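You operate a simulated robot arm through the tools that you are given. There is no shell and no other tool. Be economical: measure what you need, move in short steps, check, and stop when the job is done.

Carry out the task below with a simulated robot arm. There is one attempt and no reset: what you move stays moved.

TASK
Put one of the black suction cups from the top of the mould bench on the white gouged board.
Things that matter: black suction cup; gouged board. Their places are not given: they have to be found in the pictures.

It is judged by the outcome, as a careful person would: the job done as asked, and still so three seconds after it is handed in. It fails if anything else is knocked over, pushed out of place, dropped, spilled or broken.

THE ROBOT
A 7-joint arm with a two-finger parallel gripper, fixed in place. Base frame: the origin is at the foot of the arm, x ahead of it, y to its left, z up; the work surface is at about z = 860. Lengths are in mm, angles in rad, forces in N, time in s.
With the tool pointing down near the work surface it reaches from about 300 to 700 mm from the base axis. Its first joint turns from -1.152 to 1.152 rad. Payload 1.57 kg.
Tool frame: the origin (TCP) lies between the finger pads and is the grasp point; the fingertips stand 30 mm ahead of it; z points along the fingers, y is the line along which they close. The gripper opens to 110 mm. The fingers are 24 mm wide and 12 mm thick; the gripper's body (48 by 112 mm) begins 78 mm behind the TCP.
Orientation is that of the tool frame in the base frame, as [roll, pitch, yaw] about the fixed x, y, z axes, in that order (R = Rz(yaw) Ry(pitch) Rx(roll)). With the fingers straight down and closing along the base's y, the tool's x points along the base's -x, its y along +y and its z along -z.

THE INTERFACE
- The arm moves only by the tool move_arm. Its argument "targets" is a list of rows, each a list of 3 entries, a list of its own where there are three numbers: the shift along the tool's x, y, z in units of 40 mm (1.0 is 40 mm), then the turn, a rotation vector about the tool's x, y, z in units of 8 degrees (1.0 is 8 degrees), then the gripper command, from -1 (shut) to 1 (fully open), values between in proportion. In form: [[[x, y, z], [rx, ry, rz], jaw], ...]. A call has 1 to 8 rows; each row shifts and turns the commanded pose from where the row before left it, along the tool's axes as they then stand. A call with a number of a shift or a turn outside -1 to 1 is refused whole. A row lasts 0.2 s, in which the tool goes at most 50 mm and 0.15 rad; a call with a longer step from one row to the next is refused whole, and so is a gripper value outside its range. A pose out of reach is approached as far as the arm can. The call stops where the force on the tool passes 40 N (or 10 N more than at its start, if that is more) or the arm is blocked; 0.2 s more then pass. The fingers move at their own pace (about 108 mm/s each) and stop on an object; they squeeze with about 21 N. The grip force told is the motor's: it shows also when the fingers shut on nothing. Time passes only in rows, and 0.2 s behind the last, so rows that do not move let the fingers close. It gives the time, the measured TCP pose, the force on the tool (base axes), the opening and the grip force at its end, in the units of the frame above (readings bear some noise), and new pictures: "show" is both (left out), scene, wrist or none.
- Cameras (640 x 400 px; columns grow to the right, rows downward): "scene" is fixed at [142.4, -378.9, 1401.9]; the picture's right is [0.93, -0.37, 0.00], its down [-0.22, -0.55, -0.81] and it looks along [0.30, 0.75, -0.59] (base axes); focal length 315 px, centre (320, 200). "wrist" rides on the gripper at [-36, 0, -80] in the tool frame; the picture's right is [0.00, -1.00, 0.00], its down [0.97, 0.00, -0.24] and it looks along [0.24, 0.00, 0.97] (tool axes); focal length 218 px, centre (320, 200).
- point_at(camera, pixels): for up to 12 pixels [column, row] of the newest picture of that camera ("zoom" is the newest enlarged one), the place [x, y, z] in the base frame of the surface seen there, good to about 2 mm. No time passes.
- enlarge(camera, box): a new picture of the part [left, top, right, bottom] of that camera's present view, enlarged. No time passes.
- finish_job(): hands the job in; it is judged then, once.

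Work in short steps. Measure before you move; look again where a grasp or a placing could have gone wrong, and mend it. You have 60 turns and 100 pictures in all, the two below and enlarged ones among them. Open the gripper and draw the arm clear of the work before you hand the job in, unless the task says otherwise; then end with one line.

The tools are called after "Emit:" as name(argument=value, ...) on one line, values as JSON. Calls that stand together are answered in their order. move_arm: Moves the arm, as the interface text tells. Its arguments: {"type":"object","properties":{"targets":{"type":"array","items":{"type":"array"}},"show":{"type":"string","enum":["both","scene","wrist","none"]}},"required":["targets"]} The other tools are called the same way: point_at (camera, pixels) gives the place of the surface under pixels of a picture; enlarge (camera, box) takes an enlarged picture of a part of a camera's view; finish_job () hands the job in.

At the start:

```text
clock: 0.0
tcp_pos: [393.1, -40.2, 1143.3]
tool_rot: [-3.141, -0.001, 3.141]
force: [0.0, 0.1, -0.6]
grip_width: 109.7
grasp_force: 0.1
```

scene: 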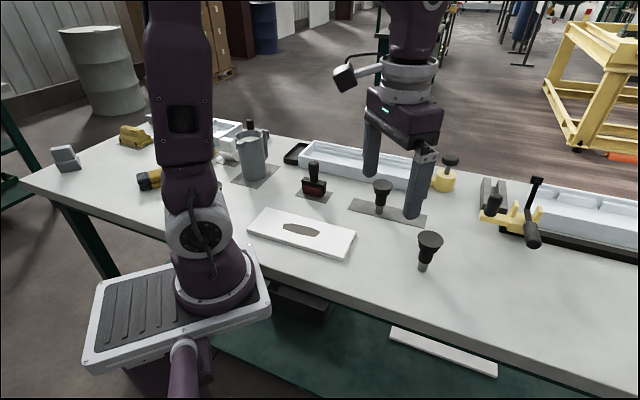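
wrist: 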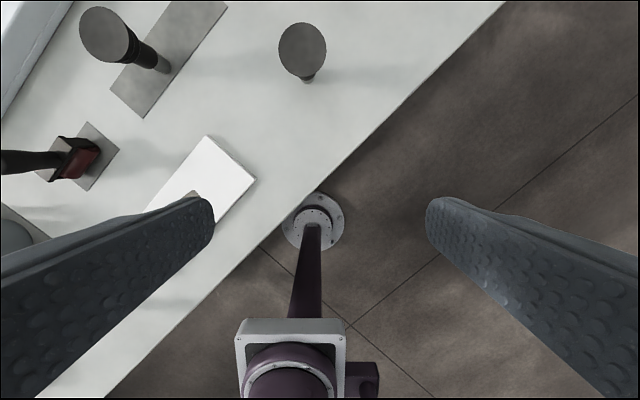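

The scene shows two black suction cups, near (430,245) and (382,190), and a white board with a gouge near (302,232). I'll enlarge that area and measure.

Emit:
enlarge(camera="scene", box=[230, 140, 470, 290])

Emit:
point_at(camera="scene", pixels=[[430, 238], [423, 266], [423, 256], [382, 185], [380, 208], [248, 230], [270, 208], [355, 234], [345, 258], [300, 230], [270, 222], [335, 243]])

```text
2.67 times, centred on (350, 215) of scene
```

zoom: 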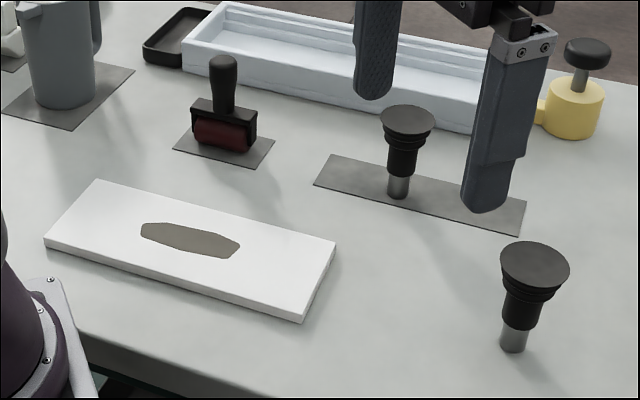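

```text
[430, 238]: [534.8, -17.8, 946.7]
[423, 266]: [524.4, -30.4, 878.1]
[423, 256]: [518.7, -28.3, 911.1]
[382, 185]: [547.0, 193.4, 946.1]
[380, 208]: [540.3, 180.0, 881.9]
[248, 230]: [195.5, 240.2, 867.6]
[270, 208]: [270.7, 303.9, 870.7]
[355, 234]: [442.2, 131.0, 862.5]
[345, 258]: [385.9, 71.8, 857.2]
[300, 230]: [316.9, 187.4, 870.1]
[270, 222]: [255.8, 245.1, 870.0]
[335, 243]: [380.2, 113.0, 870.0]
```

The front cup at about (528,-25) stands free, so I'll use that one. Next I'll measure its rim and foot more closely, along with the gouge extent.

Emit:
enlarge(camera="scene", box=[390, 220, 470, 280])

Emit:
point_at(camera="scene", pixels=[[419, 238], [442, 238], [430, 232], [430, 243], [422, 271], [319, 233], [316, 237], [340, 254], [352, 235], [328, 240], [421, 262]])

```text
6.67 times, centred on (430, 250) of scene
```

zoom: 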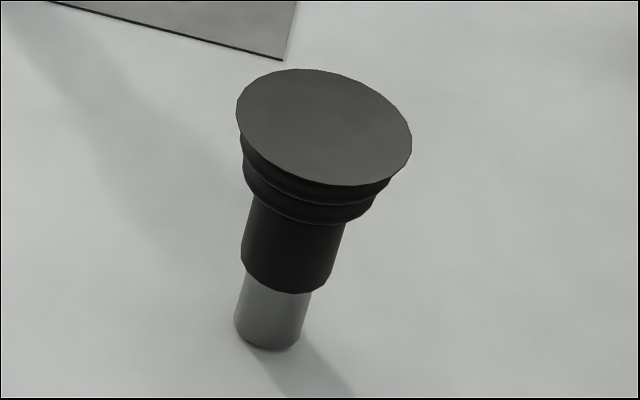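

```text
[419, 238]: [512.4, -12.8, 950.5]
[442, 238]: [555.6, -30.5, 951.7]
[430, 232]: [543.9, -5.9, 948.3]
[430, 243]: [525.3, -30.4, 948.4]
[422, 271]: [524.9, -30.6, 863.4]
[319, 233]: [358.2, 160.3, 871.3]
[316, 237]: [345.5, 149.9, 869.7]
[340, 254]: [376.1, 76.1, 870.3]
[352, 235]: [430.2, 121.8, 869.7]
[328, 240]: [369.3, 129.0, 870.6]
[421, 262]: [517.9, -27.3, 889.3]
```

Emit:
point_at(camera="zoom", pixels=[[241, 115], [408, 142], [297, 73], [345, 182], [325, 128], [310, 215], [295, 285], [270, 345], [245, 250], [340, 230], [237, 310], [303, 325]])

Emit:
move_arm(targets=[[[-1, 0, 0], [0, 0, 0], 1], [[-1, 0, 0], [0, 0, 0], 1], [[-1, 0.2, 0], [0, 0, 0], 1], [[-0.5, 0.3, 0.5], [0, 0, 0], 1], [[0, 0, 0.8], [0, 0, 0], 1], [[0, 0, 0], [0, 0, 0], 1]])

```text
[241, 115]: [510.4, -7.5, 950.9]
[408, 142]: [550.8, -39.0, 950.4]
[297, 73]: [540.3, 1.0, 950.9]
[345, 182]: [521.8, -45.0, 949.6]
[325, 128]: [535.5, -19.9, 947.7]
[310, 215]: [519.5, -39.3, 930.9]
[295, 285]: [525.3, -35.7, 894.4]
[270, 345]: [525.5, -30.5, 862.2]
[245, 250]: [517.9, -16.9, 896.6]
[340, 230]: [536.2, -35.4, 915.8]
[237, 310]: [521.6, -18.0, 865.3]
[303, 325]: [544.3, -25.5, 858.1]
```

```text
clock: 1.4
tcp_pos: [530.2, -19.3, 1090.7]
tool_rot: [3.142, 0.001, 3.141]
force: [0.2, 0.2, -0.2]
grip_width: 109.8
grasp_force: 0.1
```

scene: 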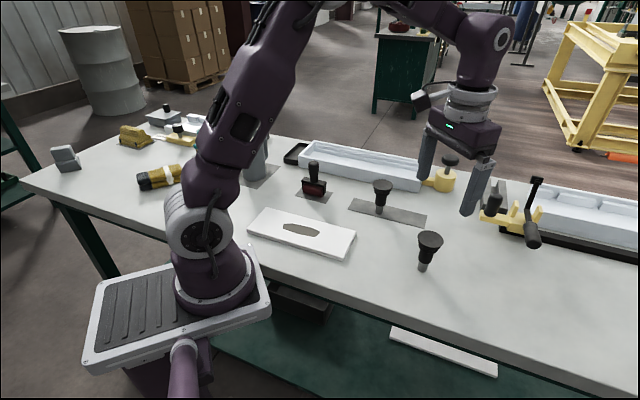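
wrist: 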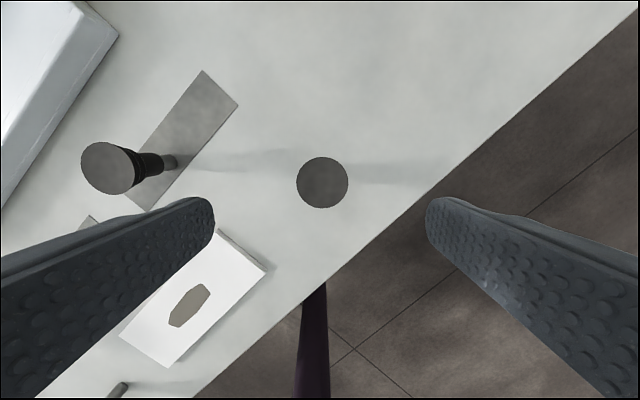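

The rim centre is about (531,-22,950), roughly 50 mm across. The TCP is nearly above it, so I'll go down to z≈940 with the gripper open.

Emit:
move_arm(targets=[[[-0.02, -0.07, 0.9], [0, 0, 0], 1], [[0, 0, 0.9], [0, 0, 0], 1], [[0, 0, 0.9], [0, 0, 0], 1], [[0, 0, 0.7], [0, 0, 0], 1], [[0, 0, 0.35], [0, 0, 0], 1], [[0, 0, 0], [0, 0, 0], 1]])

```text
clock: 2.8
tcp_pos: [534.0, -22.4, 941.4]
tool_rot: [-3.14, 0.0, -3.141]
force: [0.0, 0.0, -0.4]
grip_width: 110.0
grasp_force: 0.0
```

scene: 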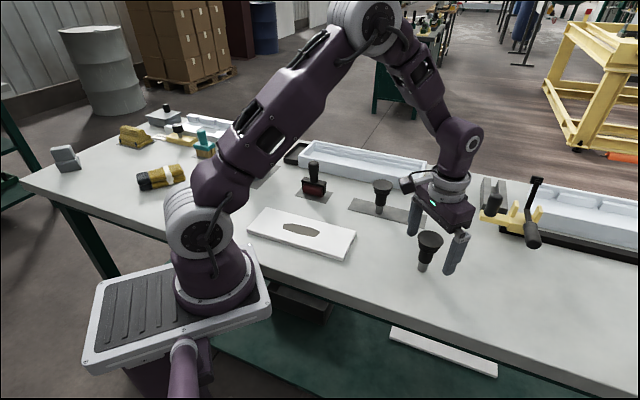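
wrist: 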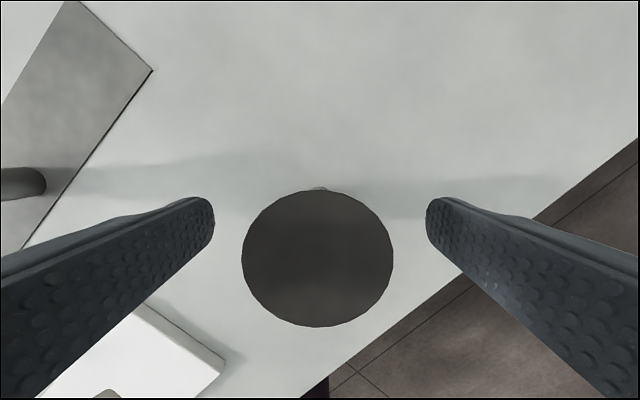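

The disc sits centred between the fingers. I'll measure the rim's fore and aft edges before closing.

Emit:
point_at(camera="wrist", pixels=[[318, 194], [318, 323], [246, 258], [390, 258], [318, 258], [318, 188]])

```text
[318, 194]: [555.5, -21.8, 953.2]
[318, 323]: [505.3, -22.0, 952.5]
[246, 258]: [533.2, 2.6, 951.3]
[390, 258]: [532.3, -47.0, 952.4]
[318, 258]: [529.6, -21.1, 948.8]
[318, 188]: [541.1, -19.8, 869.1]
```

The rim centre is (530.5,-22). I'll shift about 3.5 mm back toward the base and close gently.

Emit:
move_arm(targets=[[[0.08, 0, 0], [0, 0, 0], 1], [[0, 0, 0], [0, 0, 0], 0.4], [[0, 0, 0], [0, 0, 0], 0.1], [[0, 0, 0], [0, 0, 0], -0.2], [[0, 0, 0], [0, 0, 0], -0.5], [[0, 0, 0], [0, 0, 0], -1], [[0, 0, 0], [0, 0, 0], -1]])

```text
clock: 4.4
tcp_pos: [531.8, -23.1, 940.5]
tool_rot: [3.141, -0.001, 3.14]
force: [0.3, 0.5, 2.8]
grip_width: 53.2
grasp_force: 20.8
```

scene: 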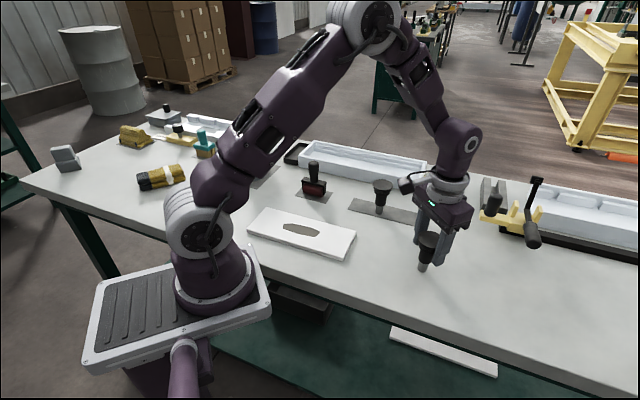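
wrist: 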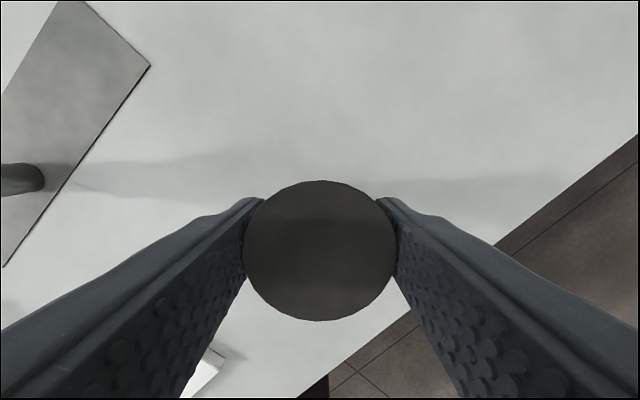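

The gripper has stopped on the rim at 53 mm with 21 N. I'll lift slowly.

Emit:
move_arm(targets=[[[0, 0, -0.2], [0, 0, 0], -1], [[0, 0, -0.4], [0, 0, 0], -1], [[0, 0, -0.6], [0, 0, 0], -1], [[0, 0, -0.6], [0, 0, 0], -1], [[0, 0, 0], [0, 0, 0], -1]])

```text
clock: 5.6
tcp_pos: [530.7, -21.4, 1012.6]
tool_rot: [3.141, 0.0, 3.141]
force: [0.0, 0.2, -0.7]
grip_width: 53.5
grasp_force: 21.0
```

scene: 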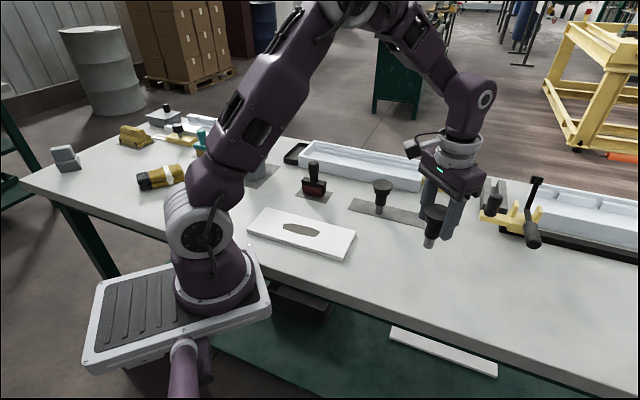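
wrist: 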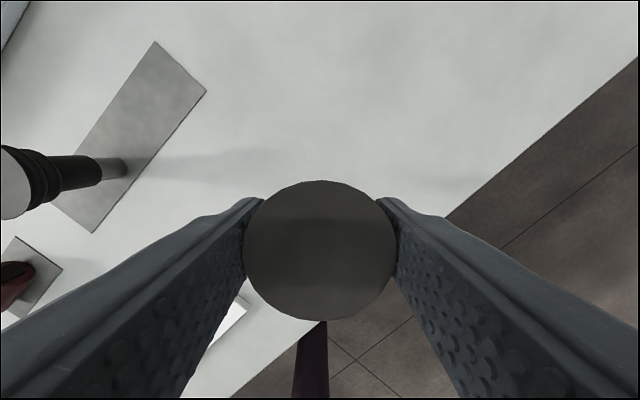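

The cup is lifted and upright. I'll target a flat part of the board beyond the gouge, near (382,128), and traverse at this height.

Emit:
move_arm(targets=[[[0.3, 0.3, 0], [0, 0, 0], -1], [[0.55, 0.55, 0], [0, 0, 0], -1], [[0.55, 0.55, 0], [0, 0, 0], -1], [[0.55, 0.55, 0], [0, 0, 0], -1], [[0.55, 0.55, 0], [0, 0, 0], -1], [[0.55, 0.55, 0], [0, 0, 0], -1], [[0.4, 0.4, 0], [0, 0, 0], -1], [[0.27, 0.285, 0], [0, 0, 0], -1]])

```text
clock: 7.4
tcp_pos: [381.4, 126.8, 1011.9]
tool_rot: [-3.141, 0.001, -3.141]
force: [-0.6, -0.1, -0.9]
grip_width: 53.4
grasp_force: 20.9
```

scene: 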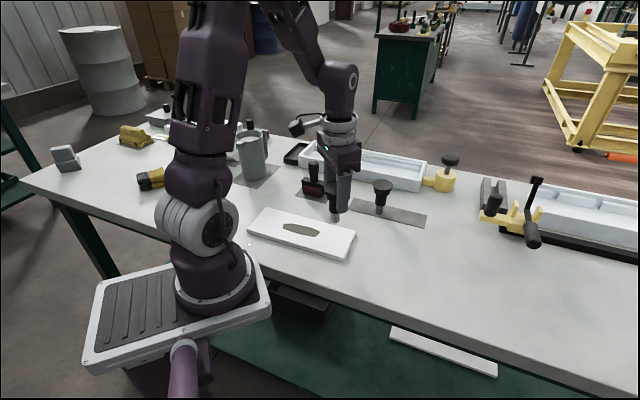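
wrist: 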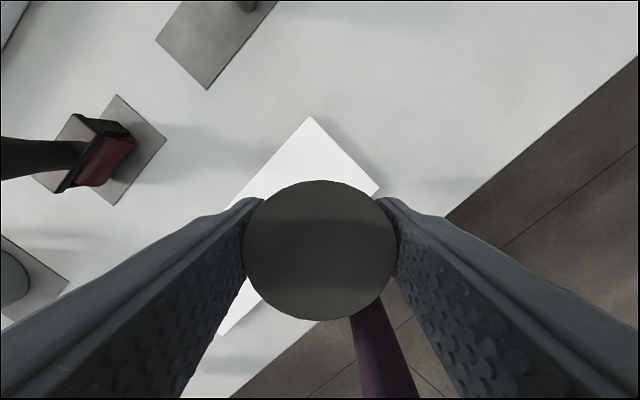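

It is above the spot at (381,127). The foot should touch the board at TCP z≈950, so I'll descend to about 957.

Emit:
move_arm(targets=[[[0, 0, 0.4], [0, 0, 0], -1], [[0, 0, 0.5], [0, 0, 0], -1], [[0, 0, 0.35], [0, 0, 0], -1], [[0, 0, 0.12], [0, 0, 0], -1], [[0, 0, 0], [0, 0, 0], -1]], show="none")

Emit:
enlarge(camera="scene", box=[280, 160, 400, 270])

```text
clock: 8.6
tcp_pos: [380.4, 125.1, 958.0]
tool_rot: [-3.14, 0.0, -3.142]
force: [-0.7, 1.3, -1.6]
grip_width: 53.1
grasp_force: 21.0
```

```text
3.64 times, centred on (340, 215) of scene
```

zoom: 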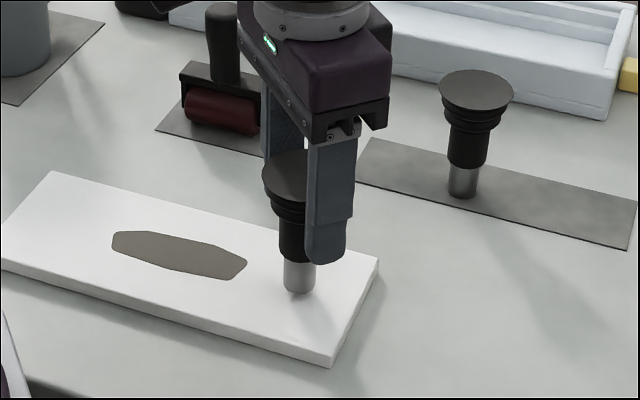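

The foot hangs just above clean board, clear of the gouge. I'll lower in small steps and watch for contact force.

Emit:
move_arm(targets=[[[0, 0, 0.06], [0, 0, 0], -1], [[0, 0, 0.06], [0, 0, 0], -1], [[0, 0, 0], [0, 0, 0], -1]], show="none")

```text
clock: 9.4
tcp_pos: [381.3, 125.6, 953.8]
tool_rot: [3.141, 0.001, -3.142]
force: [-0.9, -0.7, 13.1]
grip_width: 53.1
grasp_force: 21.3
```

A 13 N reading shows contact. I'll ease up about 1 mm and check the picture.

Emit:
move_arm(targets=[[[0, 0, -0.03], [0, 0, 0], -1], [[0, 0, 0], [0, 0, 0], -1]], show="none")

Emit:
enlarge(camera="scene", box=[300, 180, 380, 260])

```text
clock: 10.0
tcp_pos: [382.5, 126.8, 954.3]
tool_rot: [3.141, 0.001, -3.141]
force: [0.0, -0.1, -1.0]
grip_width: 53.0
grasp_force: 21.3
```

```text
5.00 times, centred on (340, 220) of scene
```

zoom: 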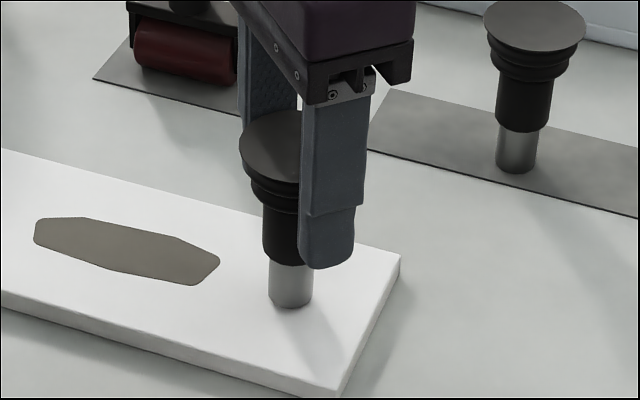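

It is upright and barely touching. I'll settle 0.6 mm lower and open gradually.

Emit:
move_arm(targets=[[[0, 0, 0.014], [0, 0, 0], -1], [[0, 0, 0], [0, 0, 0], 0.0], [[0, 0, 0], [0, 0, 0], 0.2], [[0, 0, 0], [0, 0, 0], 0.45], [[0, 0, 0], [0, 0, 0], 0.7], [[0, 0, 0], [0, 0, 0], 0.7]])

```text
clock: 11.4
tcp_pos: [382.8, 125.4, 954.3]
tool_rot: [-3.141, 0.001, -3.141]
force: [-0.4, -0.8, 0.5]
grip_width: 93.5
grasp_force: 0.1
```

scene: 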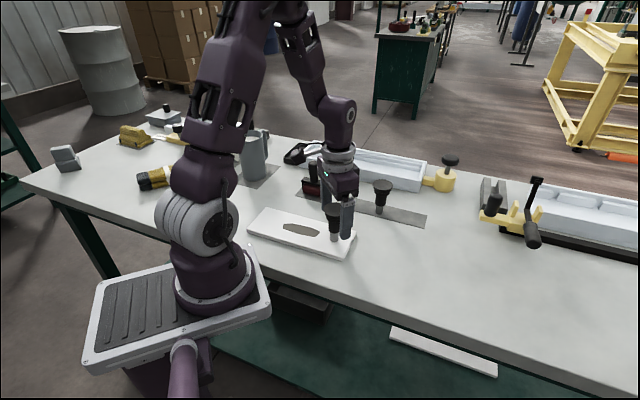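
wrist: 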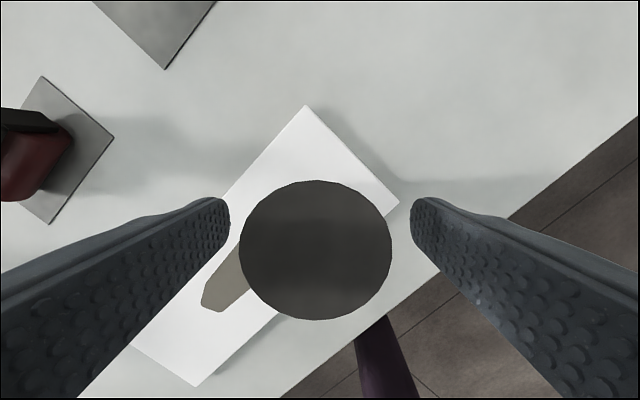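

The cup stands free on the board. I'll raise straight up and clear.

Emit:
move_arm(targets=[[[0, 0, -0.3], [0, 0, 0], 0.7], [[0, 0, -0.8], [0, 0, 0], 0.7], [[0, 0, -1], [0, 0, 0], 0.7], [[0, 0, -1], [0, 0, 0], 1], [[0, 0, -1], [0, 0, 0], 1], [[-0.5, -0.8, -0.5], [0, 0, 0], 1], [[-0.5, -0.8, 0], [0, 0, 0], 1], [[0, -0.8, 0], [0, 0, 0], 1]])

Emit:
enlarge(camera="scene", box=[230, 140, 470, 290])

```text
clock: 13.2
tcp_pos: [423.8, 30.0, 1136.9]
tool_rot: [-3.141, 0.0, -3.14]
force: [0.1, -0.4, 0.7]
grip_width: 110.0
grasp_force: 0.0
```

scene: 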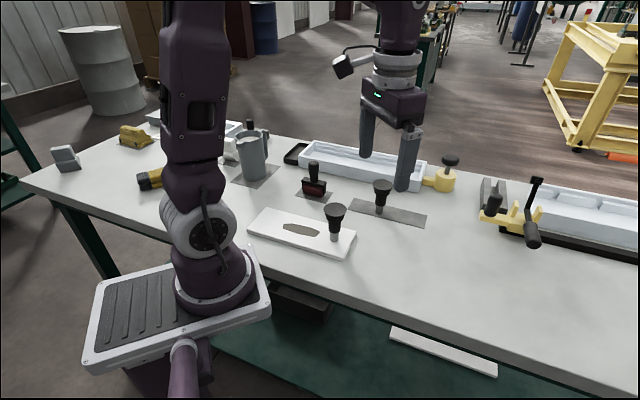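
wrist: 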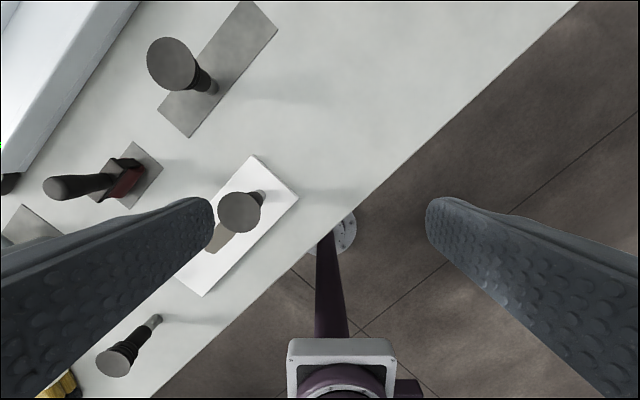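

```text
2.67 times, centred on (350, 215) of scene
```

zoom: 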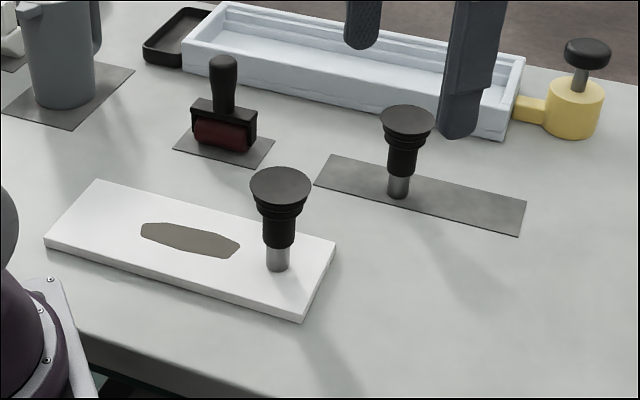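

The cup stands upright on the white gouged board, nothing else has moved, and the arm is clear with the gripper open. I'll hand it in.

Emit:
finish_job()

```text
The job is handed in.
```

One black suction cup is standing upright on the white gouged board, next to the gouge. Nothing else was disturbed, and the arm is clear with the gripper open.
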